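You operate a simulated robot arm through the tools that you are given. There is no shell and no other tool.

You run a simulated two-armed robot. Do the job below in one go: nothing can be reset, and whatever is moved stays where it is left.

TASK
Fill two housings on the steel peg board as the stack cards say.
Fine: white puck first, then blue disc.

Only the result counts: the job must be done as asked and must still hold three seconds after the hand-in. Knocking over, shifting, dropping, spilling or breaking anything else fails it.

THE ROBOT
Two 7-joint arms with two-finger parallel grippers on one trunk that stands fixed in place. Base frame: the origin is at the foot of the trunk, x ahead of it, y to its left, z up; the work surface is at about z = 0.872. Readings come in m, degrees, newtons and seconds.
The left shoulder is at [0.05, 0.168, 1.182], the right one opposite. With the tool pointing down near the work surface each hand reaches from about 0.2 to 0.66 m from the base axis, measured 20 degrees to its own side. Payload 1.57 kg a hand.
Tool frame (each hand has its own): the origin (TCP) lies between the finger pads and is the grasp point; the fingertips stand 0.03 m ahead of it; z points along the fingers, y is the line along which they close. The gripper opens to 0.08 m. The fingers are 0.017 m wide and 0.012 m thick; the gripper's body (0.04 by 0.082 m) begins 0.08 m behind the TCP.
Orientation is that of the tool frame in the base frame, as [roll, pitch, yaw] about the fixed x, y, z axes, in that order (R = Rz(yaw) Ry(pitch) Rx(roll)). With the fingers straight down and closing along the base's y, the tool's x points along the base's -x, its y along +y and its z along -z.

THE INTERFACE
- The arms move only by the tool apply_moves. It takes "left_moves", "right_moves" or both (then of equal length, played together; a hand with none holds still); each is text: rows parted by semicolons, each of 7 numbers parted by spaces: the shift along the tool's x, y, z in m, then the turn, a rotation vector about the tool's x, y, z in degrees, then the gripper command, from -1 (fully open) to 1 (shut), values between in proportion. In form: x y z ax ay az claw; .... A call has 1 to 20 rows; each row shifts and turns the commanded pose from where the row before left it, along the tool's axes as they then stand. Rows are played at 5 a second. More than 0.05 m and 8.6 degrees between two rows, or a gripper value outside its range, and nothing of the call is played. A pose out of reach is approached as far as the arm can. The call stops where the force on the tool passes 40 N (or 10 N more than at its start, if that is more) or the arm is blocked; 0.2 s more then pass. Each finger travels about 0.045 m/s and halts on what it meets, pressing with about 33 N; the grip force reading is that of the motor and also rises with nothing between the fingers. The clock runs only during rows and for 0.2 s after the last one: add rows that do not move to give the fingers time. It gives the time, the measured TCP pose, the force on the tool (base axes), the opening and the grip force at its end, in the units of the frame above (readings bear some noise), with the torque about the TCP (base axes, N m) and any sound that the robot's microphone picked up.
- Cameras (640 x 400 px; columns grow to the right, rows downward): "scene" is now at [0.1376, -0.0301, 1.4055]; the picture's right is [-0.44, -0.90, 0.00], its down [-0.50, 0.24, -0.83] and it looks along [0.75, -0.36, -0.56] (base axes); focal length 329 px, centre (320, 200). "left" rides on the left gripper at [0.072, 0.007, -0.122] in its tool frame; the picture's right is [-0.09, 1.00, 0.00], its down [-0.84, -0.08, -0.54] and it looks along [-0.54, -0.05, 0.84] (tool axes); focal length 238 px, centre (320, 200). "right" rides on the right gripper at [0.072, -0.007, -0.122] in its tool frame; the picture's right is [0.09, 1.00, 0.00], its down [-0.84, 0.08, -0.54] and it looks along [-0.54, 0.05, 0.84] (tool axes); focal length 238 px, centre (320, 200).
- camera(camera): a new picture of that camera. The clock stands still meanwhile.
- slide_trunk(by): slides the trunk up (or, below 0, down) by that many m; the arms and the scene camera ride with it, the base frame stays. It gives what a move gives, with no picture.
- turn_head(pan, tilt): turns the head with the scene camera to pan (to the left, within 80 degrees either way) and tilt (down, from -29 to 69), counted from straight ahead of the robot. It gives what a move gives.
- measure_at(camera, pixels): for up to 12 pixels [column, row] of the newest picture of that camera ("zoom" is the newest enlarged one), the place [x, y, z] in the base frame of the surface seen there, good to about 0.002 m, but the place of the scene camera against the robot may be out by one fixed shift of up to 0.025 m in any direction. The clock stands still meanwhile.
- inspect(camera, box): a new picture of the part [left, top, right, bottom] of that camera's present view, enlarged. The clock stands still meanwhile.
- job_done(): hands the job in; it is judged then, once.

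Unless the task says otherwise, let go and move clear before handing in.

The tools are called after "Emit:" by a JSON object that holds its "fn" and its "kwargs". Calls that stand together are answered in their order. apply_moves: Moves the arms, as the interface text tells. Its arguments: {"type":"object","properties":{"left_moves":{"type":"string"},"right_moves":{"type":"string"}},"required":[]} The other tools are called the same way: slide_trunk (by) slides the trunk up or down; turn_head (pan, tilt) turns the head that bears the scene camera; camera (camera) takes a picture; measure_at (camera, pixels) gives the place of the surface under pixels of a picture; inspect (camera, box) takes an enlarged picture of a part of a camera's view; job_done () hands the job in.

At the start:

```text
clock: 0.0
left_position: [0.4096, -0.024, 1.1161]
left_orientation: [-180.0, 0.0, 179.9]
left_wrist_force: [0.2, 0.3, 0.9]
left_wrist_torque: [0.02, -0.02, -0.01]
left_gripper_width: 0.0797
left_grasp_force: 0.1
right_position: [0.3802, -0.4503, 1.1755]
right_orientation: [180.0, -0.1, 180.0]
right_wrist_force: [0.1, 0.7, -0.2]
right_wrist_torque: [0.03, 0.01, -0.03]
right_gripper_width: 0.0799
right_grasp_force: 0.0
trunk travel left (down, up): [-0.35, 0.093]
head pan, tilt: [-25.8, 33.9]
```

scene: 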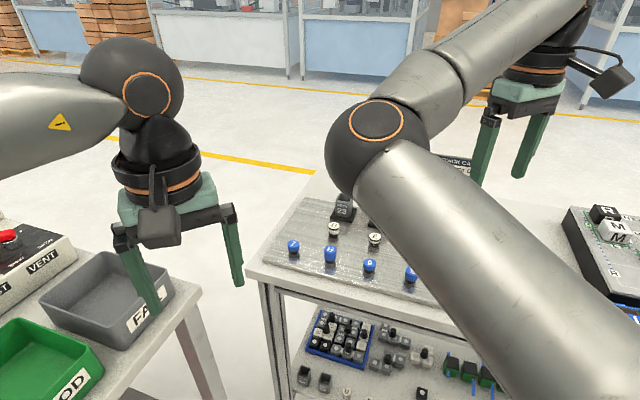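
right: 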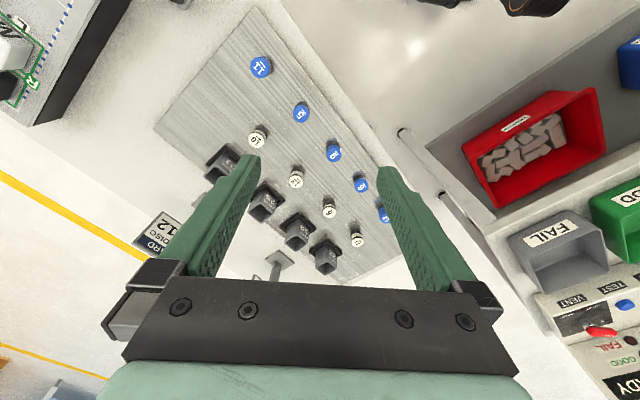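
left: 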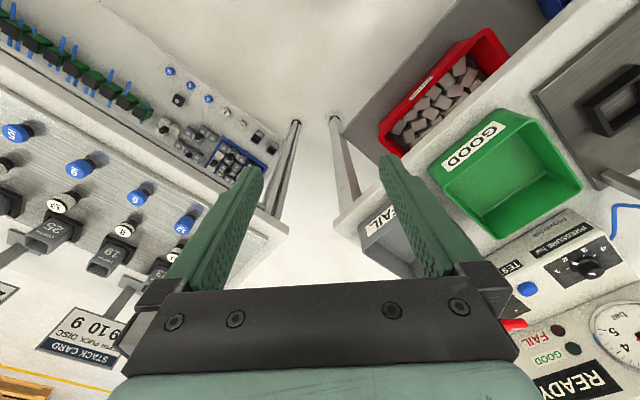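

The right camera shows the peg board (around px 290,150) with numbered white pucks, blue discs and dark housings, plus stack cards at its far side. I'll look closer before moving.

Emit:
{"fn": "inspect", "kwargs": {"camera": "right", "box": [140, 30, 420, 290]}}

Emit:
{"fn": "inspect", "kwargs": {"camera": "left", "box": [0, 80, 240, 380]}}

Emit:
{"fn": "inspect", "kwargs": {"camera": "scene", "box": [240, 130, 480, 310]}}

```text
1.54 times, centred on (280, 160) of right
```

zoom: 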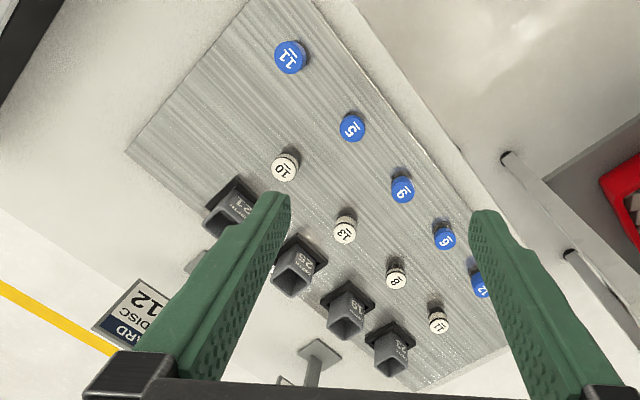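

```text
1.33 times, centred on (120, 230) of left
```

zoom: 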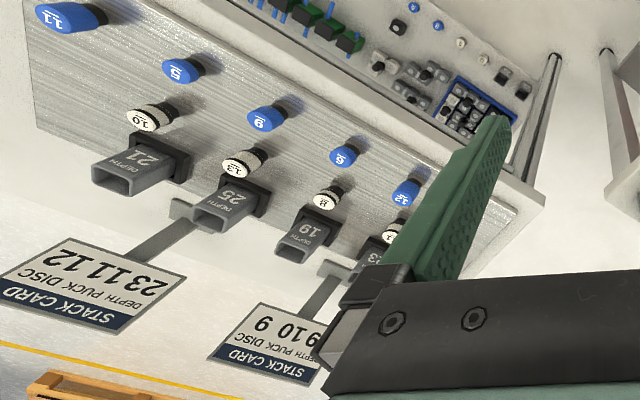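

```text
2.22 times, centred on (360, 220) of scene
```

zoom: 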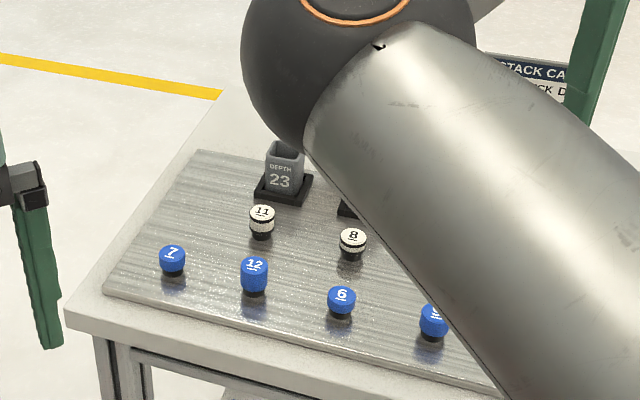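

The stack cards in the left view seem to read "23 11 12" and "?9 10 9". I'll measure the places of the board parts and cards from the right picture.

Emit:
{"fn": "measure_at", "kwargs": {"camera": "right", "pixels": [[260, 67], [300, 113], [333, 151], [361, 185], [384, 215], [257, 139], [295, 180], [329, 210], [357, 240], [327, 258], [297, 232], [163, 225]]}}

Emit:
{"fn": "measure_at", "kwargs": {"camera": "left", "pixels": [[14, 134], [78, 169], [137, 197], [184, 226], [62, 205], [128, 230], [40, 240], [105, 265], [90, 335], [98, 180], [220, 262], [155, 268]]}}

Emit:
{"fn": "measure_at", "kwargs": {"camera": "scene", "pixels": [[293, 244], [330, 250], [369, 263], [409, 272], [334, 226], [374, 237], [343, 205], [270, 240]]}}

```text
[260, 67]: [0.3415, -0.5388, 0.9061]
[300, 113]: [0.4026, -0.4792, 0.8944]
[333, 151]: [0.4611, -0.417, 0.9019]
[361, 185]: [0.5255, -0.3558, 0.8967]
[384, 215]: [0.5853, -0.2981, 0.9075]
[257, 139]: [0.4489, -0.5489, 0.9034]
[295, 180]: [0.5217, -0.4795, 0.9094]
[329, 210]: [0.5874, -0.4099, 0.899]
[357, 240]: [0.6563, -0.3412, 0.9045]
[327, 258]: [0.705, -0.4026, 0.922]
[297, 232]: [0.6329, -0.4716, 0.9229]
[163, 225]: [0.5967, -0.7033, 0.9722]
```

```text
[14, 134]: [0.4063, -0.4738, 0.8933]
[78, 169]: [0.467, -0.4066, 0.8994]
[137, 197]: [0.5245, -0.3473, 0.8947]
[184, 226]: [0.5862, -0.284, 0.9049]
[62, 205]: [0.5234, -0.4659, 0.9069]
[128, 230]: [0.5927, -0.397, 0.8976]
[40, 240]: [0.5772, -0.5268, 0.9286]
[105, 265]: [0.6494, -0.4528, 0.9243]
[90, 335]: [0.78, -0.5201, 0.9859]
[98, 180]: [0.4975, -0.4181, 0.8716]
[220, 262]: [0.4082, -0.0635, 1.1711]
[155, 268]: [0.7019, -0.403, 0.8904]
```

```text
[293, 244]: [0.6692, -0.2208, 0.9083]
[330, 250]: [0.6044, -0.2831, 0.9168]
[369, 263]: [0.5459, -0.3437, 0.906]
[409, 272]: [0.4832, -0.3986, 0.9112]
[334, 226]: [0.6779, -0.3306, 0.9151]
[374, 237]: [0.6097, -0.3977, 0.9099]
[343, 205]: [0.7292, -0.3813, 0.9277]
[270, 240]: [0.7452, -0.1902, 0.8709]
```

The hand cameras agree on the board (discs near x 0.34–0.65, housings near x 0.58–0.70), which is at the edge of reach. I'll move the right hand forward in free air to test reach and get a closer look.

Emit:
{"fn": "apply_moves", "kwargs": {"right_moves": "-0.03 0.01 0 0 0 0 -1; -0.04 0.01 0 0 0 0 -1; -0.04 0.01 0 0 0 0 -1; -0.03 0.01 0.02 0 0 0 -1; 0 0 0.02 0 0 0 -1; 0 0 0 0 0 0 -1"}}

Emit:
{"fn": "camera", "kwargs": {"camera": "right"}}

Emit:
{"fn": "camera", "kwargs": {"camera": "scene"}}

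```text
clock: 1.4
left_position: [0.4102, -0.0239, 1.1176]
left_orientation: [180.0, 0.0, 179.9]
left_wrist_force: [0.0, 0.0, -0.5]
left_wrist_torque: [-0.02, 0.0, 0.0]
left_gripper_width: 0.0799
left_grasp_force: 0.0
right_position: [0.5199, -0.4116, 1.1352]
right_orientation: [179.9, 0.0, -179.9]
right_wrist_force: [0.3, -0.4, 0.4]
right_wrist_torque: [0.04, 0.02, -0.01]
right_gripper_width: 0.0799
right_grasp_force: 0.0
trunk travel left (down, up): [-0.35, 0.093]
head pan, tilt: [-25.8, 33.9]
```

```text
taken
```

right: 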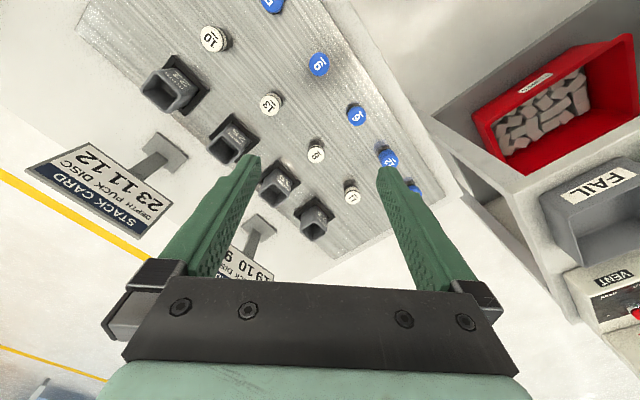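

```text
taken
```

scene: 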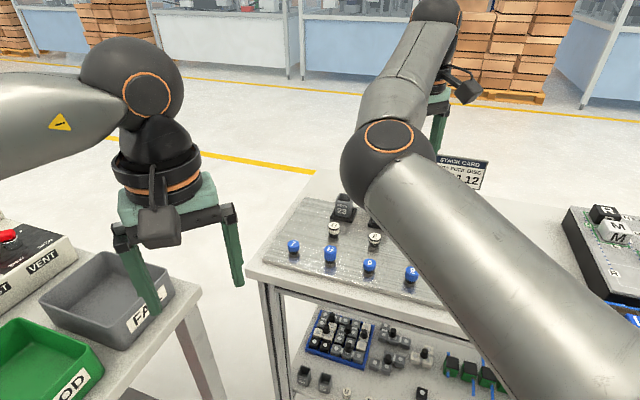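

The right hand is tracking well at (0.520, -0.412). I'll enlarge the housings and cards in this right view (card at ~(110,185), second card ~(240,265)).

Emit:
{"fn": "inspect", "kwargs": {"camera": "right", "box": [20, 30, 180, 250]}}

Emit:
{"fn": "inspect", "kwargs": {"camera": "right", "box": [200, 100, 400, 280]}}

Emit:
{"fn": "inspect", "kwargs": {"camera": "left", "box": [0, 280, 140, 380]}}

Emit:
{"fn": "inspect", "kwargs": {"camera": "left", "box": [0, 110, 210, 280]}}

```text
1.82 times, centred on (100, 140) of right
```

zoom: 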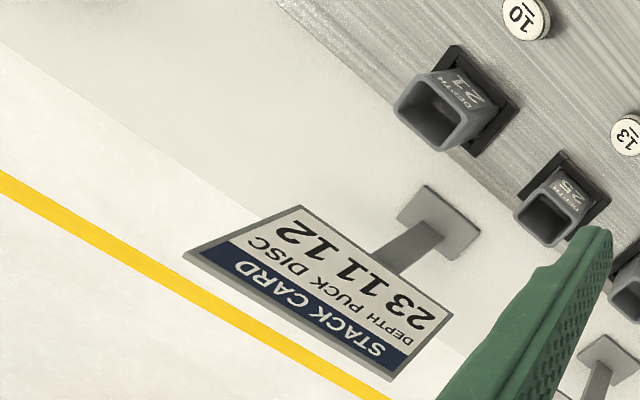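

```text
2.22 times, centred on (300, 190) of right
```

zoom: 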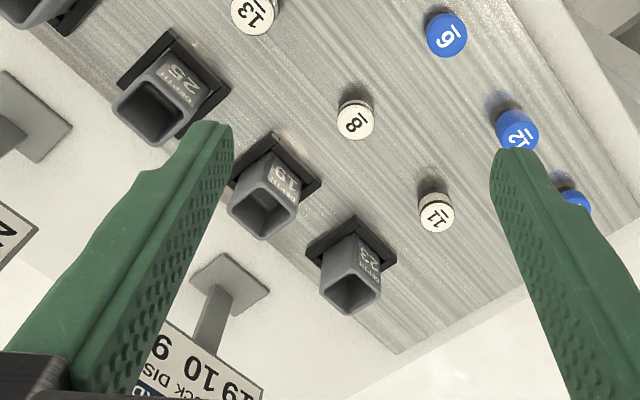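

```text
4.00 times, centred on (70, 330) of left
```

zoom: 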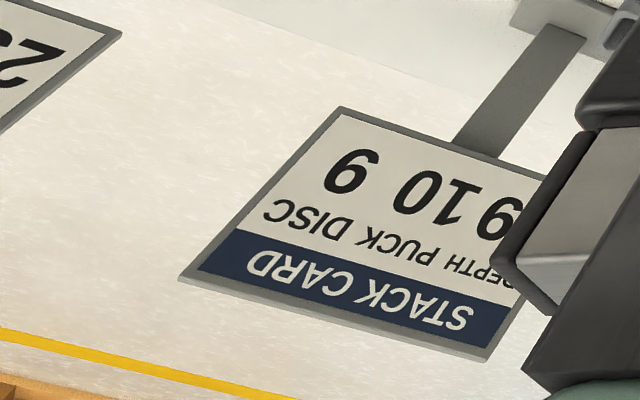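

```text
2.35 times, centred on (105, 195) of left
```

zoom: 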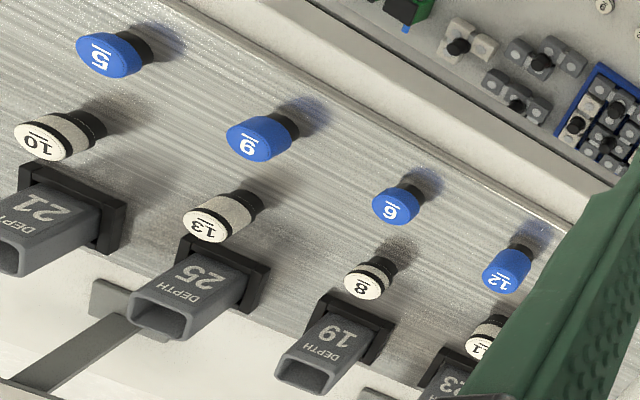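

Cards read 23 = puck 11 + disc 12 and 19 = puck 10 + disc 9. Now I'll test the far reach above housing 23 (measured near (0.705,-0.40)), staying well above everything.

Emit:
{"fn": "apply_moves", "kwargs": {"right_moves": "-0.04 0 0 0 0 0 -1; -0.04 0 0 0 0 0 -1; -0.04 0 0 0 0 0 -1; -0.04 0 0 0 0 0 -1; -0.02 0.01 0 0 0 0 -1; 0 0 0.03 0 0 0 -1; 0 0 0 0 0 0 -1"}}

Emit:
{"fn": "camera", "kwargs": {"camera": "right"}}

Emit:
{"fn": "camera", "kwargs": {"camera": "scene"}}

```text
clock: 3.0
left_position: [0.4104, -0.0247, 1.1171]
left_orientation: [180.0, 0.0, -180.0]
left_wrist_force: [0.1, -0.5, 0.7]
left_wrist_torque: [-0.01, -0.02, 0.01]
left_gripper_width: 0.0798
left_grasp_force: 0.1
right_position: [0.5937, -0.3728, 1.0819]
right_orientation: [-179.9, 0.0, -179.9]
right_wrist_force: [1.1, -0.3, -0.2]
right_wrist_torque: [0.02, 0.04, 0.03]
right_gripper_width: 0.0802
right_grasp_force: 0.1
right hand out of reach, approached as far as the arm can: row 2, 3, 4, 5
trunk travel left (down, up): [-0.35, 0.093]
head pan, tilt: [-25.8, 33.9]
```

```text
taken
```

right: 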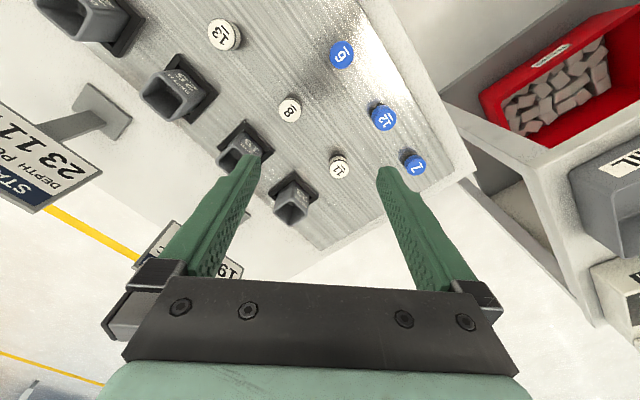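

```text
taken
```

scene: 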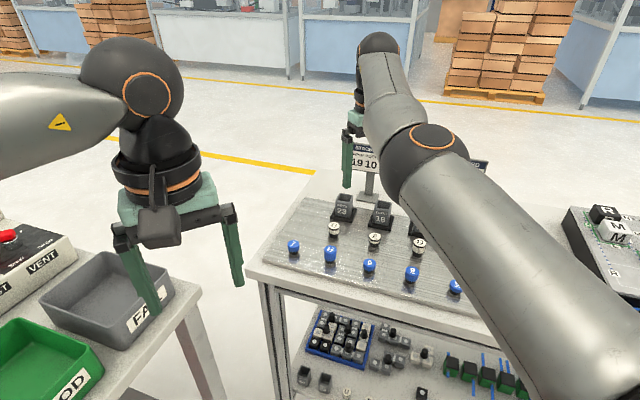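

The right hand stalls at 0.58 m from the shoulder (0.594,-0.373), so housing 23 and puck 11 need an outward-tilted tool. First I'll inspect pieces and housings closely from here (puck 11 at (339,167), housing 23 at (292,203)).

Emit:
{"fn": "inspect", "kwargs": {"camera": "right", "box": [200, 100, 360, 230]}}

Emit:
{"fn": "inspect", "kwargs": {"camera": "right", "box": [310, 30, 440, 190]}}

Emit:
{"fn": "inspect", "kwargs": {"camera": "scene", "box": [260, 180, 440, 300]}}

```text
3.08 times, centred on (280, 165) of right
```

zoom: 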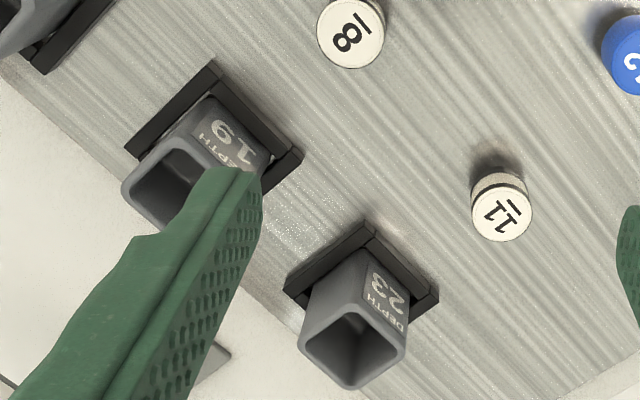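

```text
2.50 times, centred on (375, 110) of right
```

zoom: 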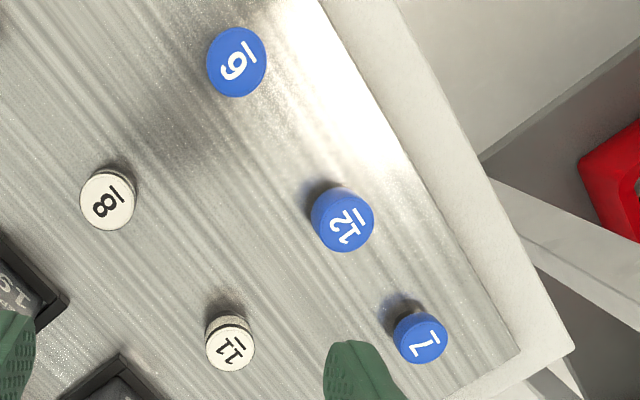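

```text
3.33 times, centred on (350, 240) of scene
```

zoom: 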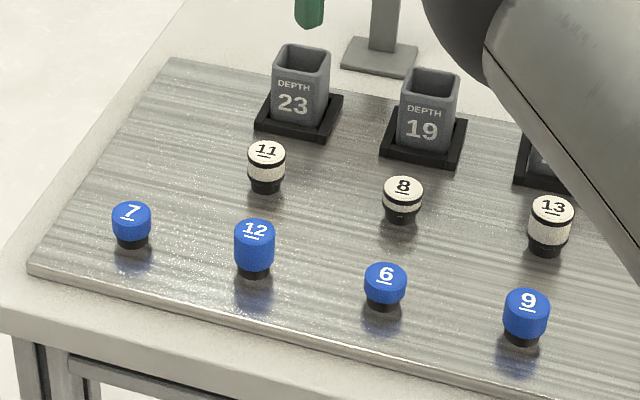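

The scene enlargement clearly confirms 7, 12, 6, 9 (underlined) discs and 11, 8, 13 pucks. I'll measure sizes: piece tops, peg bases and housing rim corners in this enlarged scene picture.

Emit:
{"fn": "measure_at", "kwargs": {"camera": "zoom", "pixels": [[266, 150], [266, 180], [266, 200], [254, 230], [254, 258], [288, 50], [314, 74], [292, 120], [304, 46], [326, 54], [275, 68], [524, 300]]}}

Emit:
{"fn": "inspect", "kwargs": {"camera": "right", "box": [260, 150, 360, 230]}}

```text
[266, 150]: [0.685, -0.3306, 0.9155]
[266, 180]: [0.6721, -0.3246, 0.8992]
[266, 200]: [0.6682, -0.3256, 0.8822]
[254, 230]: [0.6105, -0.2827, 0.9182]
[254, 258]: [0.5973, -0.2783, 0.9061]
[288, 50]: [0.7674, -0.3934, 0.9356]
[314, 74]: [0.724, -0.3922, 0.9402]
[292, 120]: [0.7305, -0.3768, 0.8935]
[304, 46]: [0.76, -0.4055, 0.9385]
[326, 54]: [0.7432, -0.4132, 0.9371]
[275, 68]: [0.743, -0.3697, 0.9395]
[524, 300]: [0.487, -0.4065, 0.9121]
```

```text
5.00 times, centred on (310, 190) of right
```

zoom: 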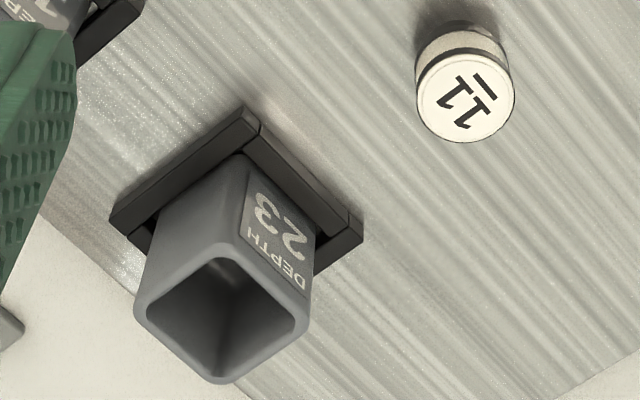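

The 5× view shows housing 23's rim (corners near (225,245), (305,320), (225,380), (138,300)) and puck 11's top at (465,98). Measuring those.

Emit:
{"fn": "measure_at", "kwargs": {"camera": "zoom", "pixels": [[225, 248], [304, 318], [222, 380], [138, 302], [465, 98], [419, 98], [512, 98], [466, 55], [465, 140], [225, 300], [350, 150], [185, 348]]}}

Emit:
{"fn": "measure_at", "kwargs": {"camera": "right", "pixels": [[383, 117], [340, 55], [289, 109], [339, 168], [414, 165], [340, 120], [292, 203], [226, 35]]}}

```text
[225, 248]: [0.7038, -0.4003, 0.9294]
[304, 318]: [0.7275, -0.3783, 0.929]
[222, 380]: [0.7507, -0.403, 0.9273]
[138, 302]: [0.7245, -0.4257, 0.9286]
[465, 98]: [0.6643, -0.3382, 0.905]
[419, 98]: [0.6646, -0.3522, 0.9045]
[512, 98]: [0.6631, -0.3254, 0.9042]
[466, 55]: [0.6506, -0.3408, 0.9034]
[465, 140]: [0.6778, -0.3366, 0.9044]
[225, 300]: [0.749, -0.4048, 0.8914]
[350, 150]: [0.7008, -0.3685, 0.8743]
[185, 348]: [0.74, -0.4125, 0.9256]
```

```text
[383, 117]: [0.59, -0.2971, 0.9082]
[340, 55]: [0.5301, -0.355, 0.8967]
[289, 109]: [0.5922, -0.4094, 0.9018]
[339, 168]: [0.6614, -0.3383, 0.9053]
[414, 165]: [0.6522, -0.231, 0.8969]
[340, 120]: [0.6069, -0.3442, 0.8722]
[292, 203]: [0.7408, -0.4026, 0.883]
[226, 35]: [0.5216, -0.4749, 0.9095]
```

Housing 23's rim centre is about (0.727,-0.402, 0.929), puck 11's top at (0.6645,-0.3385, 0.9045), diameter ~27 mm, board z ≈ 0.8725 — so 1 card unit ≈ 2 mm. I'll yaw the tool toward the housing and tilt it outward ~37° in free air to see what reach that gives.

Emit:
{"fn": "apply_moves", "kwargs": {"right_moves": "0 0 0 0 0 6.33 -1; 0 0 0 0 0 6.33 -1; 0 0 0 0 0 6.34 -1; 0 0 0 0 -7.4 0 -1; 0 0 0 0 -7.4 0 -1; 0 0 0 0 -7.4 0 -1; 0 0 0 0 -7.4 0 -1; 0 0 0 0 -7.4 0 -1; 0 0 0 0 0 0 -1"}}

Emit:
{"fn": "camera", "kwargs": {"camera": "right"}}

Emit:
{"fn": "camera", "kwargs": {"camera": "scene"}}

```text
clock: 5.0
left_position: [0.41, -0.0236, 1.1165]
left_orientation: [180.0, 0.0, 180.0]
left_wrist_force: [0.4, 0.3, -0.6]
left_wrist_torque: [-0.02, -0.01, 0.01]
left_gripper_width: 0.0802
left_grasp_force: 0.1
right_position: [0.596, -0.3713, 1.0812]
right_orientation: [-179.9, 37.1, 161.1]
right_wrist_force: [-0.5, 0.0, 0.6]
right_wrist_torque: [0.01, 0.01, -0.02]
right_gripper_width: 0.0801
right_grasp_force: 0.1
trunk travel left (down, up): [-0.35, 0.093]
head pan, tilt: [-25.8, 33.9]
```

```text
taken
```

right: 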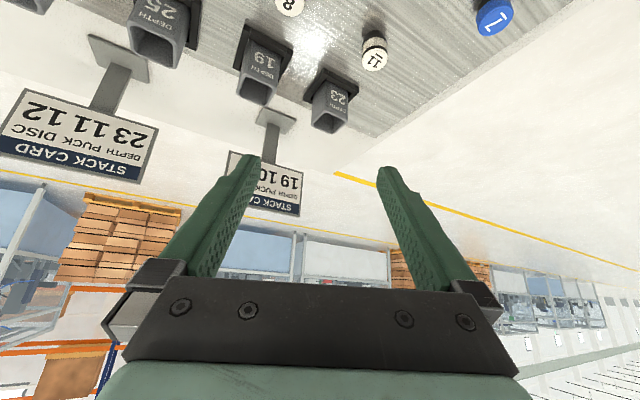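

```text
taken
```

scene: 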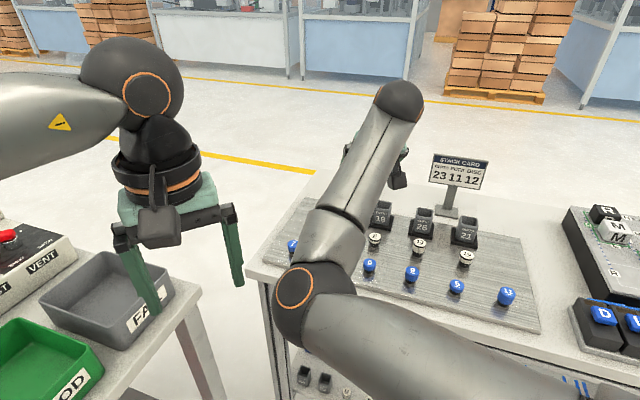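

Tilted, the tool sits at [-180, 37, 161] with no strain. I'll push out toward housing 23's release spot but ~7 cm above it (TCP ~ (0.715,-0.398,1.00)) to check it is reachable.

Emit:
{"fn": "apply_moves", "kwargs": {"right_moves": "-0.01225 0.0036 0.0343 0 0 0 -1; -0.01225 0.0036 0.0343 0 0 0 -1; -0.01225 0.0036 0.0343 0 0 0 -1; -0.01225 0.0036 0.0343 0 0 0 -1; 0 0 0 0 0 0 -1; 0 0 0 0 0 0 -1"}}

Emit:
{"fn": "camera", "kwargs": {"camera": "right"}}

Emit:
{"fn": "camera", "kwargs": {"camera": "scene"}}

```text
clock: 6.4
left_position: [0.4103, -0.0238, 1.117]
left_orientation: [-180.0, 0.0, -180.0]
left_wrist_force: [-0.2, -0.7, 0.2]
left_wrist_torque: [0.01, 0.02, 0.03]
left_gripper_width: 0.0801
left_grasp_force: 0.0
right_position: [0.7157, -0.4002, 1.0009]
right_orientation: [180.0, 37.1, 161.0]
right_wrist_force: [0.0, 0.2, 0.4]
right_wrist_torque: [-0.01, -0.01, 0.01]
right_gripper_width: 0.0799
right_grasp_force: 0.0
trunk travel left (down, up): [-0.35, 0.093]
head pan, tilt: [-25.8, 33.9]
```

```text
taken
```

right: 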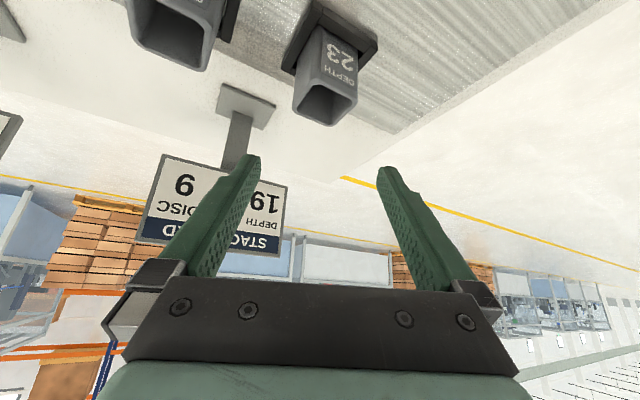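

```text
taken
```

scene: 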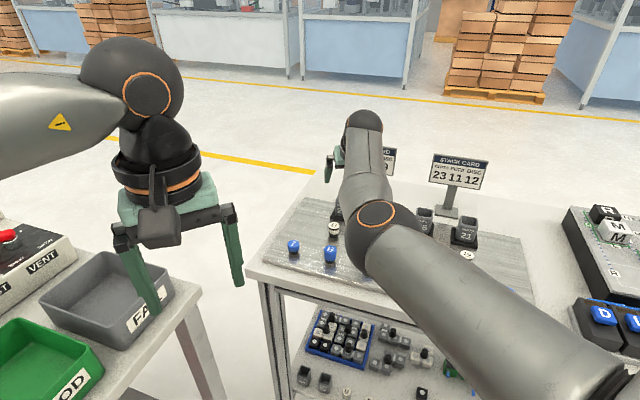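

Reached cleanly at (0.716,-0.400,1.001). Now I refine housing 23's rim from this close view and check the card's distance from the finger.

Emit:
{"fn": "inspect", "kwargs": {"camera": "right", "box": [270, 0, 400, 140]}}

Emit:
{"fn": "measure_at", "kwargs": {"camera": "right", "pixels": [[285, 187], [165, 157], [278, 250], [240, 150], [160, 190], [222, 250]]}}

```text
2.86 times, centred on (335, 70) of right
```

zoom: 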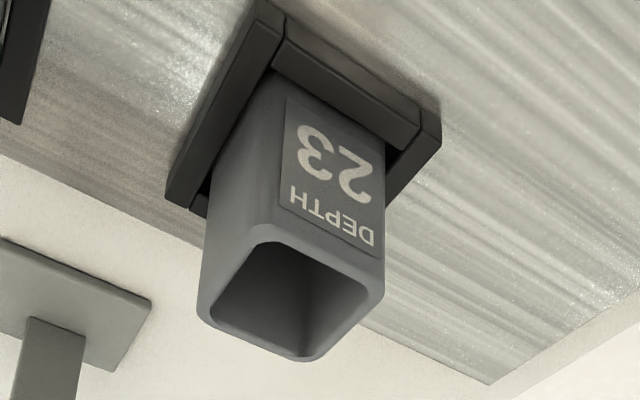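

```text
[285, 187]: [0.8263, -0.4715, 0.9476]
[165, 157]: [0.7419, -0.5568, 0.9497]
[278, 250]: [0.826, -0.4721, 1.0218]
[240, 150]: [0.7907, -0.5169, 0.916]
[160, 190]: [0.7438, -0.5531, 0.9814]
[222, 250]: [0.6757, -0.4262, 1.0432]
```

Card 19 ends at (0.826,-0.47) and (0.742,-0.557): clear of both jobs. Measuring points along the housing 23 rim band in the enlarged view.

Emit:
{"fn": "measure_at", "kwargs": {"camera": "zoom", "pixels": [[264, 232], [322, 258], [374, 288], [342, 335], [302, 359], [252, 342], [206, 312], [230, 270], [222, 308], [275, 244], [362, 294], [302, 352]]}}

```text
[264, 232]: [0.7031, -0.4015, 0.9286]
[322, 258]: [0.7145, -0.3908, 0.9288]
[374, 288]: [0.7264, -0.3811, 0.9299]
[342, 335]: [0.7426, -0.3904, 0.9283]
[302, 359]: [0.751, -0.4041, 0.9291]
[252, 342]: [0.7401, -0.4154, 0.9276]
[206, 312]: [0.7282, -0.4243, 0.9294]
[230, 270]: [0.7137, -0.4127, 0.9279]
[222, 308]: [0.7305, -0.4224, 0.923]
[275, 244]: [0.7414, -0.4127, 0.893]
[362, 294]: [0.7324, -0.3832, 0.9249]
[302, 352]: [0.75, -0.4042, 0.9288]
```

Housing 23's centre comes out at (0.727,-0.4022), rim z 0.9287. I'll back the hand to hover over puck 11 (same tilt), with the fingers half open, then look.

Emit:
{"fn": "apply_moves", "kwargs": {"right_moves": "0.0217 0.0139 -0.0164 0 0 0 -1; 0.0217 0.0139 -0.0164 0 0 0 -1; 0.0217 0.0139 -0.0164 0 0 0 -0.25; 0 0 0 0 0 0 -0.25; 0.0121 0 0.0160 0 0 0 -0.25; 0 0 0 0 0 0 -0.25; 0 0 0 0 0 0 -0.25"}}

Emit:
{"fn": "camera", "kwargs": {"camera": "right"}}

Emit:
{"fn": "camera", "kwargs": {"camera": "scene"}}

```text
clock: 8.0
left_position: [0.4106, -0.0247, 1.1161]
left_orientation: [180.0, 0.0, 180.0]
left_wrist_force: [0.2, -0.1, -0.8]
left_wrist_torque: [-0.04, -0.02, 0.01]
left_gripper_width: 0.08
left_grasp_force: 0.0
right_position: [0.6526, -0.3336, 0.9836]
right_orientation: [179.9, 37.1, 161.1]
right_wrist_force: [-0.6, -0.3, 0.1]
right_wrist_torque: [-0.02, 0.01, -0.01]
right_gripper_width: 0.0503
right_grasp_force: 0.1
trunk travel left (down, up): [-0.35, 0.093]
head pan, tilt: [-25.8, 33.9]
```

```text
taken
```

right: 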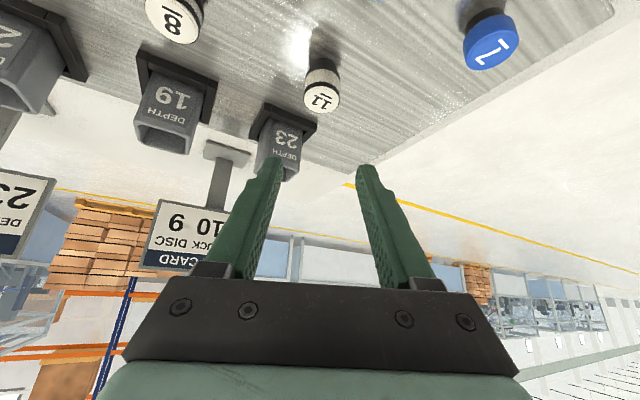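

```text
taken
```

scene: 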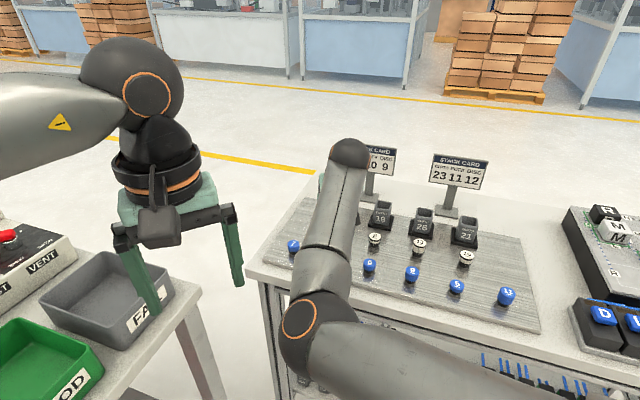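

Hovering over puck 11 (px ~ (322,97)). I'll enlarge it to refine its centre.

Emit:
{"fn": "inspect", "kwargs": {"camera": "right", "box": [282, 50, 362, 130]}}

```text
5.00 times, centred on (322, 90) of right
```

zoom: 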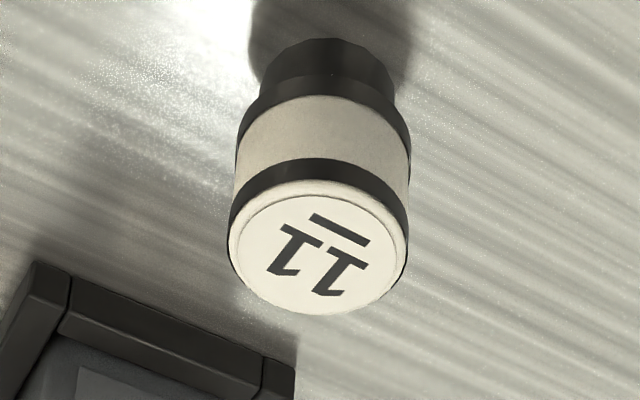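

Emit:
{"fn": "measure_at", "kwargs": {"camera": "zoom", "pixels": [[232, 240], [404, 245], [320, 184], [316, 312], [318, 247], [255, 200], [385, 292], [255, 290], [390, 205], [322, 130], [325, 102], [325, 85]]}}

```text
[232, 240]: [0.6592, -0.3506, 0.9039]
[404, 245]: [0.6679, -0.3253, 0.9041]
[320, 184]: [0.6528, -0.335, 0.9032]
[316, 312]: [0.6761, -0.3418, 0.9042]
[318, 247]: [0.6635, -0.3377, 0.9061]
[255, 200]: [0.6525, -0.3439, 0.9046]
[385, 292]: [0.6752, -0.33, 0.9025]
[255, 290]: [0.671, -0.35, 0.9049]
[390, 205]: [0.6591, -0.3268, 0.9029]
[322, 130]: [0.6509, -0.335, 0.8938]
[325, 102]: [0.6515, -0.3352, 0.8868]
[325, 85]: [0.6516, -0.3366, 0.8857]
```

Puck 11's centre is (0.6642,-0.3379), top 0.904, and the pads straddle it within 1 mm. Descending vertically 6 cm, still open.

Emit:
{"fn": "apply_moves", "kwargs": {"right_moves": "0.01217 0 0.0161 0 0 0 -0.25; 0.01217 0 0.0161 0 0 0 -0.25; 0.01217 0 0.0161 0 0 0 -0.25; 0 0 0 0 0 0 -0.25"}}

Emit:
{"fn": "camera", "kwargs": {"camera": "right"}}

Emit:
{"fn": "inspect", "kwargs": {"camera": "right", "box": [240, 80, 400, 240]}}

```text
clock: 9.0
left_position: [0.4102, -0.0241, 1.116]
left_orientation: [180.0, 0.0, -180.0]
left_wrist_force: [0.4, -0.2, -0.3]
left_wrist_torque: [-0.02, -0.03, -0.01]
left_gripper_width: 0.0799
left_grasp_force: 0.0
right_position: [0.6513, -0.333, 0.9201]
right_orientation: [180.0, 36.9, 161.1]
right_wrist_force: [0.6, 0.4, -0.3]
right_wrist_torque: [0.0, -0.03, -0.04]
right_gripper_width: 0.0501
right_grasp_force: 0.0
trunk travel left (down, up): [-0.35, 0.093]
head pan, tilt: [-25.8, 33.9]
```

```text
taken
```

right: 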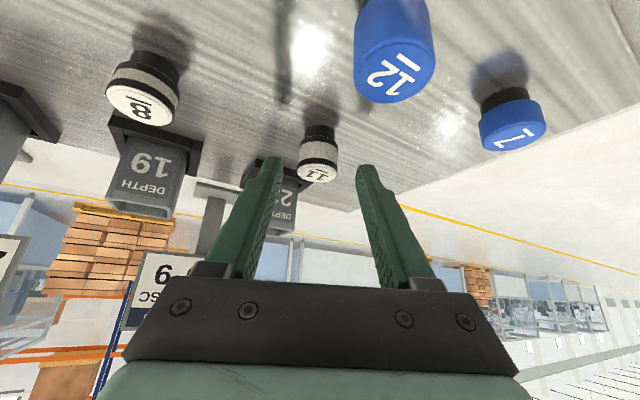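

```text
2.50 times, centred on (320, 160) of right
```

zoom: 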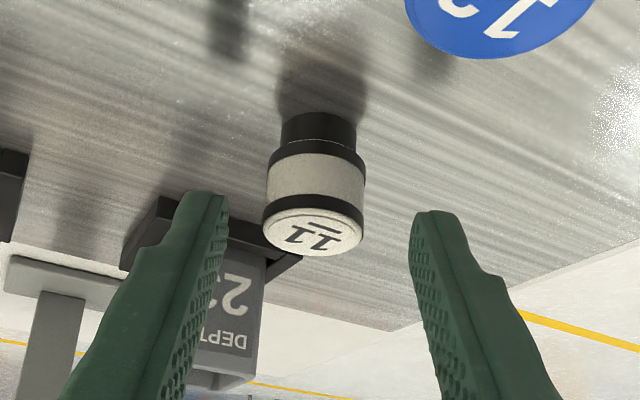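

The puck sits midway between the open fingertips in the enlarged view. I'll measure the tips against the puck before closing.

Emit:
{"fn": "measure_at", "kwargs": {"camera": "zoom", "pixels": [[208, 198], [432, 216], [190, 200], [445, 220], [222, 215], [418, 225], [316, 235], [316, 170], [220, 250], [420, 260], [316, 210], [316, 150]]}}

```text
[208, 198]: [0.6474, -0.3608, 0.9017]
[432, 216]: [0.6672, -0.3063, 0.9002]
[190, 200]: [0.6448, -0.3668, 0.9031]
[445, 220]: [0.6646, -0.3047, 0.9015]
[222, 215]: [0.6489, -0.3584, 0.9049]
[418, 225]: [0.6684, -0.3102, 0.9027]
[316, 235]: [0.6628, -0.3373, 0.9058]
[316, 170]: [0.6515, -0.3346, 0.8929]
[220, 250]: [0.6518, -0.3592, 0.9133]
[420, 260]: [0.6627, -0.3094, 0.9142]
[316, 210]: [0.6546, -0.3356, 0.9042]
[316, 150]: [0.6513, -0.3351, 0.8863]
```

The tips' rounded ends reach ~9 mm below the puck's top and straddle its centre. Closing on puck 11.

Emit:
{"fn": "apply_moves", "kwargs": {"right_moves": "0 0 0 0 0 0 0.3; 0 0 0 0 0 0 1; 0 0 0 0 0 0 1; 0 0 0 0 0 0 1; 0 0 0 0 0 0 1"}}

Emit:
{"fn": "inspect", "kwargs": {"camera": "right", "box": [240, 80, 400, 240]}}

```text
clock: 10.2
left_position: [0.4099, -0.0237, 1.1169]
left_orientation: [179.9, -0.1, 180.0]
left_wrist_force: [0.4, -0.6, 0.1]
left_wrist_torque: [0.0, 0.01, 0.02]
left_gripper_width: 0.0797
left_grasp_force: 0.0
right_position: [0.6522, -0.3328, 0.9208]
right_orientation: [-179.9, 37.0, 161.1]
right_wrist_force: [-0.1, 0.8, -0.1]
right_wrist_torque: [-0.02, 0.01, 0.0]
right_gripper_width: 0.0197
right_grasp_force: 32.9
trunk travel left (down, up): [-0.35, 0.093]
head pan, tilt: [-25.8, 33.9]
```

```text
2.50 times, centred on (320, 160) of right
```

zoom: 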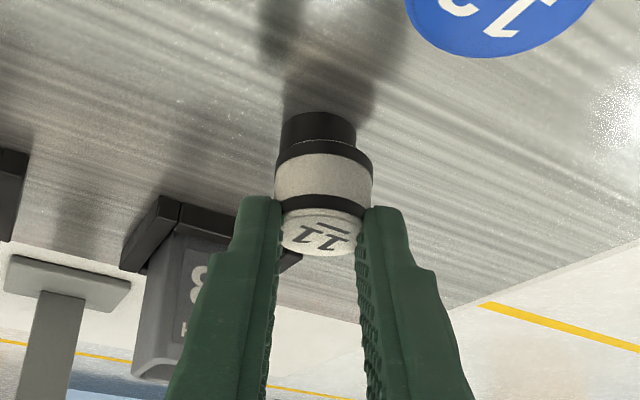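

The gripper stopped at 19.7 mm, less than the ~26.5 mm puck diameter I measured, so the contact may be off-centre. Measuring before lifting.

Emit:
{"fn": "measure_at", "kwargs": {"camera": "zoom", "pixels": [[276, 200], [368, 210], [262, 205], [385, 215], [320, 240], [285, 170], [365, 180], [300, 215], [345, 220], [320, 160], [255, 200], [395, 210]]}}

Emit:
{"fn": "camera", "kwargs": {"camera": "right"}}

Emit:
{"fn": "camera", "kwargs": {"camera": "scene"}}

```text
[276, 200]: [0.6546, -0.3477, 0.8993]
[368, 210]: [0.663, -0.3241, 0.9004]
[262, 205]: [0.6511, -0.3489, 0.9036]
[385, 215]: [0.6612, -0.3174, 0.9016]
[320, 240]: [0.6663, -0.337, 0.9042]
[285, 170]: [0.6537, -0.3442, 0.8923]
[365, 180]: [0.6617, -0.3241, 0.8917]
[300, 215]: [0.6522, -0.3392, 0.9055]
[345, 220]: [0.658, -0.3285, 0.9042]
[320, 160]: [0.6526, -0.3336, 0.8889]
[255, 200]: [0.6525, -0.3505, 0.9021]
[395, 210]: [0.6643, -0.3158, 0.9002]
```

```text
taken
```

right: 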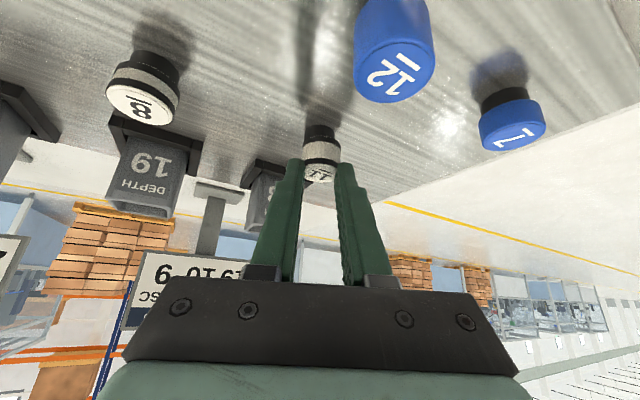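

```text
taken
```

scene: 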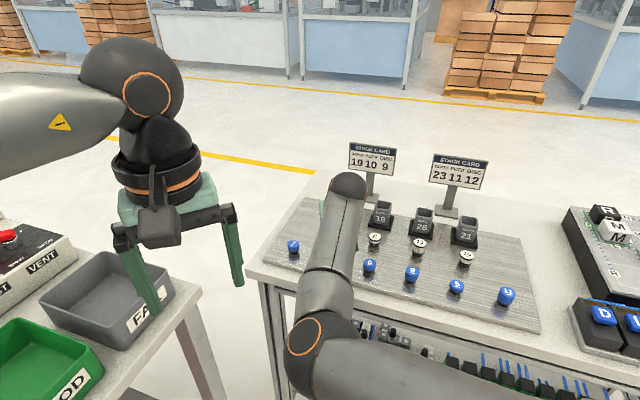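

The tips are ~25 mm apart around the puck while the motor reads 19.7 mm, i.e. the fingertips flex slightly; the hold looks centred. I'll lift straight up 2 cm and check the puck comes along.

Emit:
{"fn": "apply_moves", "kwargs": {"right_moves": "-0.00302 0 -0.00399 0 0 0 1; -0.00302 0 -0.00399 0 0 0 1; -0.00603 0 -0.00798 0 0 0 1; 0 0 0 0 0 0 1"}}

Emit:
{"fn": "inspect", "kwargs": {"camera": "right", "box": [240, 80, 400, 240]}}

```text
clock: 11.2
left_position: [0.4102, -0.0233, 1.1175]
left_orientation: [-180.0, 0.0, 179.9]
left_wrist_force: [-0.3, -0.1, -0.3]
left_wrist_torque: [-0.01, -0.01, -0.03]
left_gripper_width: 0.08
left_grasp_force: 0.1
right_position: [0.6533, -0.334, 0.9418]
right_orientation: [180.0, 37.0, 161.1]
right_wrist_force: [-0.3, 1.1, -0.1]
right_wrist_torque: [0.02, -0.01, 0.0]
right_gripper_width: 0.0215
right_grasp_force: 33.0
trunk travel left (down, up): [-0.35, 0.093]
head pan, tilt: [-25.8, 33.9]
```

```text
2.50 times, centred on (320, 160) of right
```

zoom: 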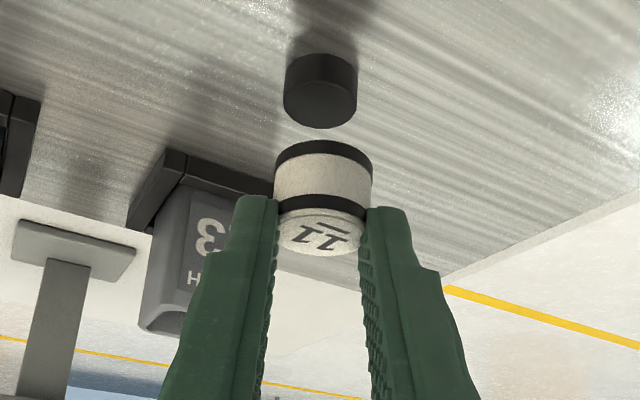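

The puck came off its peg upright and is held. Measuring the held puck's top relative to the TCP.

Emit:
{"fn": "inspect", "kwargs": {"camera": "right", "box": [290, 120, 350, 190]}}

```text
5.71 times, centred on (320, 155) of right
```

zoom: 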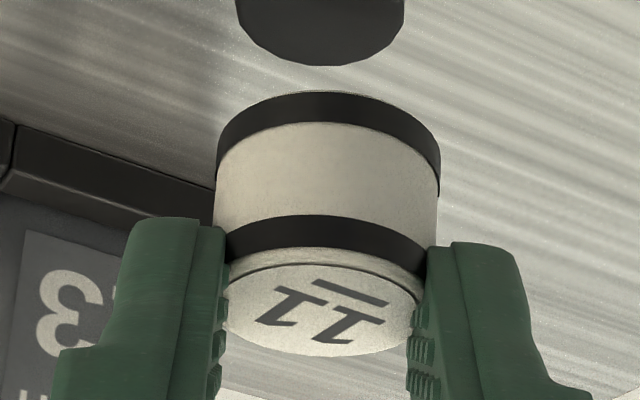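

Emit:
{"fn": "measure_at", "kwargs": {"camera": "zoom", "pixels": [[325, 262], [325, 352], [325, 308], [250, 280], [400, 288], [250, 335], [395, 335], [222, 160], [434, 170], [328, 128], [328, 98], [328, 180]]}}

```text
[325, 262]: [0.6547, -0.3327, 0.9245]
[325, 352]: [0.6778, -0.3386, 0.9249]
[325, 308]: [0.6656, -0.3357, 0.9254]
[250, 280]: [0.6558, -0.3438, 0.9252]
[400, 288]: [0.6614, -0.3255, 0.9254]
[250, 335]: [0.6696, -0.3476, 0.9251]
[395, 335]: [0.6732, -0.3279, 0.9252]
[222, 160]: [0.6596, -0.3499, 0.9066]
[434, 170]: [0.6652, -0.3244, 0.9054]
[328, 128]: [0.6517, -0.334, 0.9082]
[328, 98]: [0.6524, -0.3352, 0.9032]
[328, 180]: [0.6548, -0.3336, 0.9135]
```

The held puck is level: top z 0.925, bottom 0.903, centre ≈ (0.665,-0.337). I'll raise 5 cm and move over housing 23.

Emit:
{"fn": "apply_moves", "kwargs": {"right_moves": "-0.0151 0 -0.01995 0 0 0 1; -0.0151 0 -0.01995 0 0 0 1; -0.0212 -0.01377 0.01603 0 0 0 1; -0.0212 -0.01377 0.01603 0 0 0 1; -0.0212 -0.01377 0.01603 0 0 0 1; 0 0 0 0 0 0 1; 0 0 0 0 0 0 1"}}

Emit:
{"fn": "camera", "kwargs": {"camera": "right"}}

Emit:
{"fn": "inspect", "kwargs": {"camera": "right", "box": [270, 60, 370, 190]}}

Emit:
{"fn": "inspect", "kwargs": {"camera": "scene", "box": [290, 140, 450, 260]}}

```text
clock: 12.8
left_position: [0.4099, -0.0242, 1.1171]
left_orientation: [180.0, 0.0, -180.0]
left_wrist_force: [-0.3, 0.4, -1.0]
left_wrist_torque: [-0.02, -0.01, 0.02]
left_gripper_width: 0.0799
left_grasp_force: 0.1
right_position: [0.7154, -0.3999, 0.9901]
right_orientation: [-180.0, 37.1, 160.9]
right_wrist_force: [0.3, -0.5, -0.6]
right_wrist_torque: [-0.02, 0.0, 0.02]
right_gripper_width: 0.0224
right_grasp_force: 33.3
trunk travel left (down, up): [-0.35, 0.093]
head pan, tilt: [-25.8, 33.9]
```

```text
taken
```

right: 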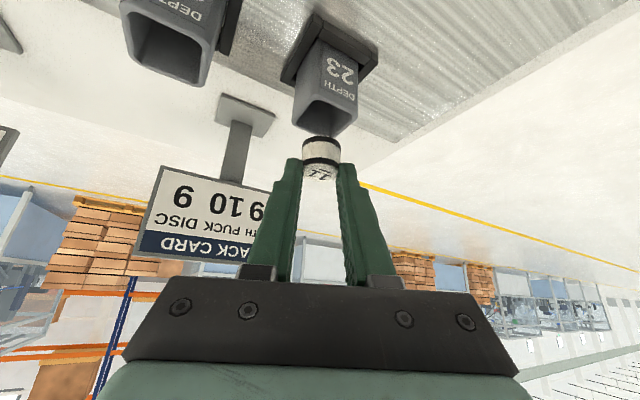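

```text
3.08 times, centred on (320, 125) of right
```

zoom: 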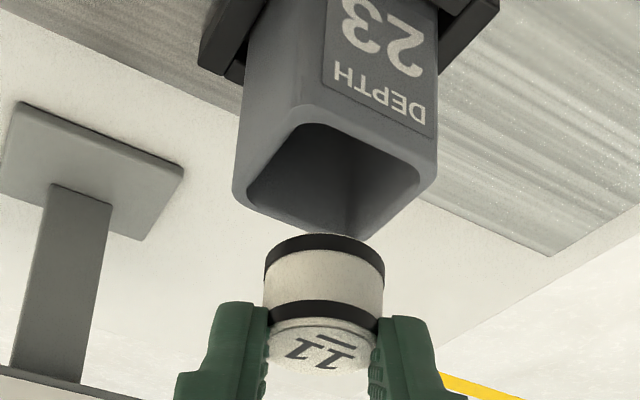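

```text
3.33 times, centred on (370, 200) of scene
```

zoom: 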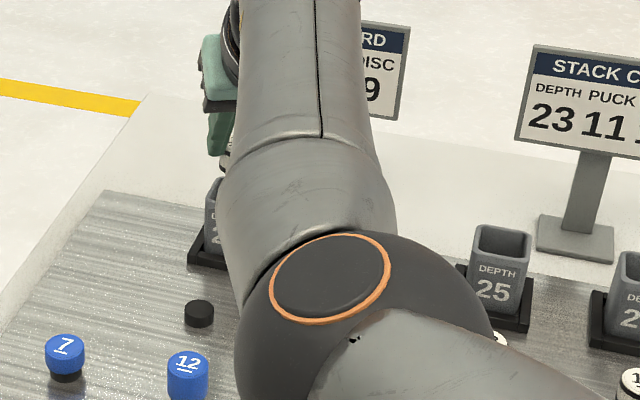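

The puck hovers just above housing 23 in the right view. I'll take a fresh right enlargement and measure rim and puck together.

Emit:
{"fn": "inspect", "kwargs": {"camera": "right", "box": [280, 85, 370, 185]}}

```text
4.00 times, centred on (325, 135) of right
```

zoom: 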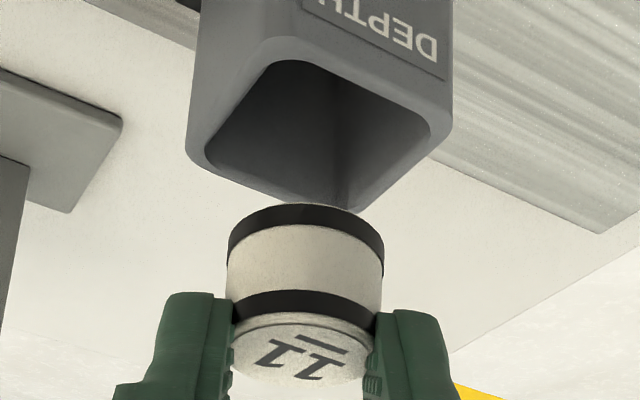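

Emit:
{"fn": "measure_at", "kwargs": {"camera": "zoom", "pixels": [[283, 52], [365, 84], [440, 130], [398, 180], [240, 176], [194, 148], [230, 100], [302, 330], [300, 378], [300, 355], [250, 350], [355, 355]]}}

Emit:
{"fn": "measure_at", "kwargs": {"camera": "zoom", "pixels": [[232, 245], [380, 255], [305, 208], [305, 230], [305, 260], [305, 300], [270, 380], [340, 380], [240, 270], [372, 280]]}}

```text
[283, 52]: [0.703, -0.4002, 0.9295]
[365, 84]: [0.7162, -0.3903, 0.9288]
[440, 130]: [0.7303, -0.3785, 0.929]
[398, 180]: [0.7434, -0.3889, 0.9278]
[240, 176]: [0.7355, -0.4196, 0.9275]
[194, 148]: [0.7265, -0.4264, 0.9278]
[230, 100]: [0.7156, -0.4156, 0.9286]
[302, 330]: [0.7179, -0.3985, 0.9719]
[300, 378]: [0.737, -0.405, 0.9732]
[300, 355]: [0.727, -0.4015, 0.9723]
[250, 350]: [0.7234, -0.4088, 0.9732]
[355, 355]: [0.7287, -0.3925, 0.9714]
```

```text
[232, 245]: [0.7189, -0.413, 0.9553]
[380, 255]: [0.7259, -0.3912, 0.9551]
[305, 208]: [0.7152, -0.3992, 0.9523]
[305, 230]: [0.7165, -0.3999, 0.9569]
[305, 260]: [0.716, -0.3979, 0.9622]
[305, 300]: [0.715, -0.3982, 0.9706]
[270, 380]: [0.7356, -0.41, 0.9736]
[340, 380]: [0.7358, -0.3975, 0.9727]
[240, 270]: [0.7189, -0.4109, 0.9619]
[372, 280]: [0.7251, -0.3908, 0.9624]
```

Puck axis and housing centre agree within ~1 mm in both directions. Descending 24 mm so the puck's bottom just enters the rim, then checking forces.

Emit:
{"fn": "apply_moves", "kwargs": {"right_moves": "0.00482 0 0.00638 0 0 0 1; 0.00482 0 0.00638 0 0 0 1; 0.00241 0 0.00319 0 0 0 1; 0.00241 0 0.00319 0 0 0 1; 0 0 0 0 0 0 1"}}

Emit:
{"fn": "inspect", "kwargs": {"camera": "right", "box": [270, 90, 370, 210]}}

```text
clock: 14.0
left_position: [0.4104, -0.0238, 1.1165]
left_orientation: [-180.0, 0.0, 180.0]
left_wrist_force: [0.0, 0.5, 0.0]
left_wrist_torque: [0.0, 0.03, 0.02]
left_gripper_width: 0.0797
left_grasp_force: 0.1
right_position: [0.7157, -0.3984, 0.9668]
right_orientation: [179.9, 37.0, 161.0]
right_wrist_force: [0.4, -0.6, 0.7]
right_wrist_torque: [0.02, -0.01, -0.05]
right_gripper_width: 0.0237
right_grasp_force: 32.6
trunk travel left (down, up): [-0.35, 0.093]
head pan, tilt: [-25.8, 33.9]
```

```text
3.33 times, centred on (320, 150) of right
```

zoom: 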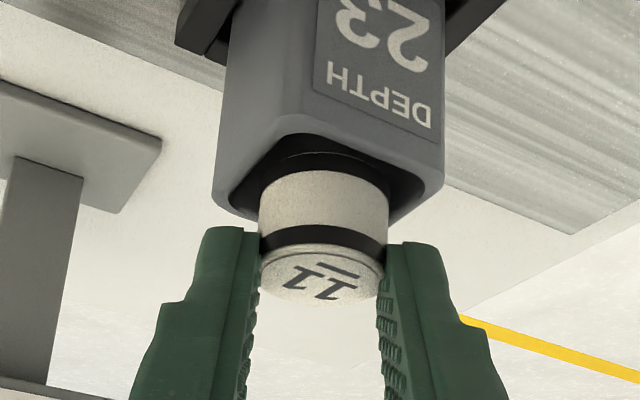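

Zero contact force and the puck's lower band is inside the opening. Going down another 8 mm.

Emit:
{"fn": "apply_moves", "kwargs": {"right_moves": "0.00241 0 0.00319 0 0 0 1; 0.00241 0 0.00319 0 0 0 1; 0 0 0 0 0 0 1"}}

Emit:
{"fn": "inspect", "kwargs": {"camera": "right", "box": [270, 90, 370, 210]}}

```text
clock: 14.8
left_position: [0.4105, -0.0233, 1.116]
left_orientation: [180.0, 0.0, 180.0]
left_wrist_force: [-0.1, -0.6, 0.2]
left_wrist_torque: [-0.01, 0.03, 0.0]
left_gripper_width: 0.0799
left_grasp_force: 0.1
right_position: [0.7145, -0.3982, 0.959]
right_orientation: [180.0, 37.0, 161.2]
right_wrist_force: [-0.4, 0.3, -0.2]
right_wrist_torque: [-0.02, 0.0, -0.01]
right_gripper_width: 0.0239
right_grasp_force: 33.3
trunk travel left (down, up): [-0.35, 0.093]
head pan, tilt: [-25.8, 33.9]
```

```text
3.33 times, centred on (320, 150) of right
```

zoom: 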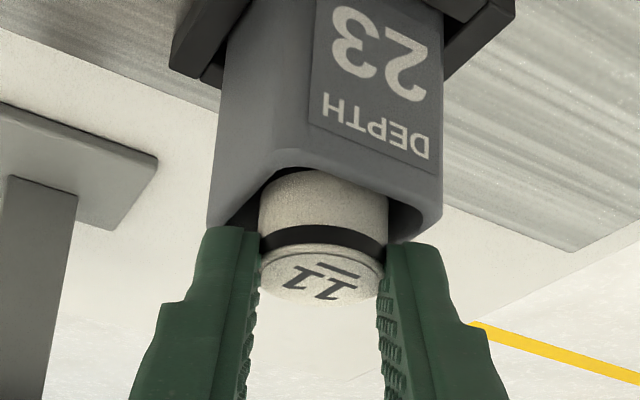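

The puck is ~10 mm into the housing with no contact force. Releasing it.

Emit:
{"fn": "apply_moves", "kwargs": {"right_moves": "0 0 0 0 0 0 0.3; 0 0 0 0 0 0 0.1; 0 0 0 0 0 0 -0.25; 0 0 0 0 0 0 -0.25; 0 0 0 0 0 0 -0.25"}}

Emit:
{"fn": "inspect", "kwargs": {"camera": "right", "box": [250, 80, 390, 210]}}

```text
clock: 16.0
left_position: [0.4102, -0.0254, 1.1173]
left_orientation: [180.0, 0.0, 180.0]
left_wrist_force: [0.9, 0.5, 0.7]
left_wrist_torque: [-0.02, -0.01, 0.0]
left_gripper_width: 0.0801
left_grasp_force: 0.0
right_position: [0.7149, -0.3982, 0.9599]
right_orientation: [-180.0, 36.9, 161.2]
right_wrist_force: [-0.2, -0.4, -0.3]
right_wrist_torque: [-0.02, -0.03, 0.0]
right_gripper_width: 0.05
right_grasp_force: 0.2
trunk travel left (down, up): [-0.35, 0.093]
head pan, tilt: [-25.8, 33.9]
```

```text
3.08 times, centred on (320, 145) of right
```

zoom: 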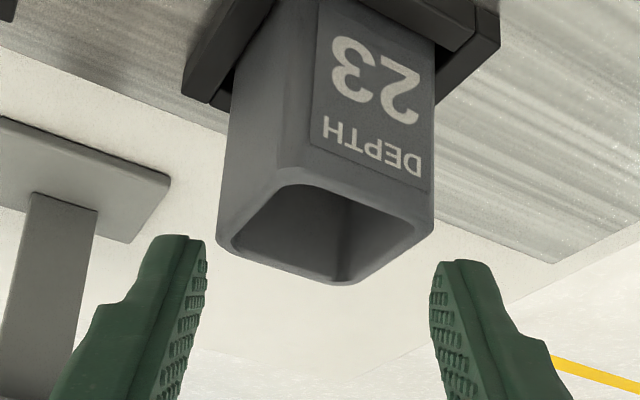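

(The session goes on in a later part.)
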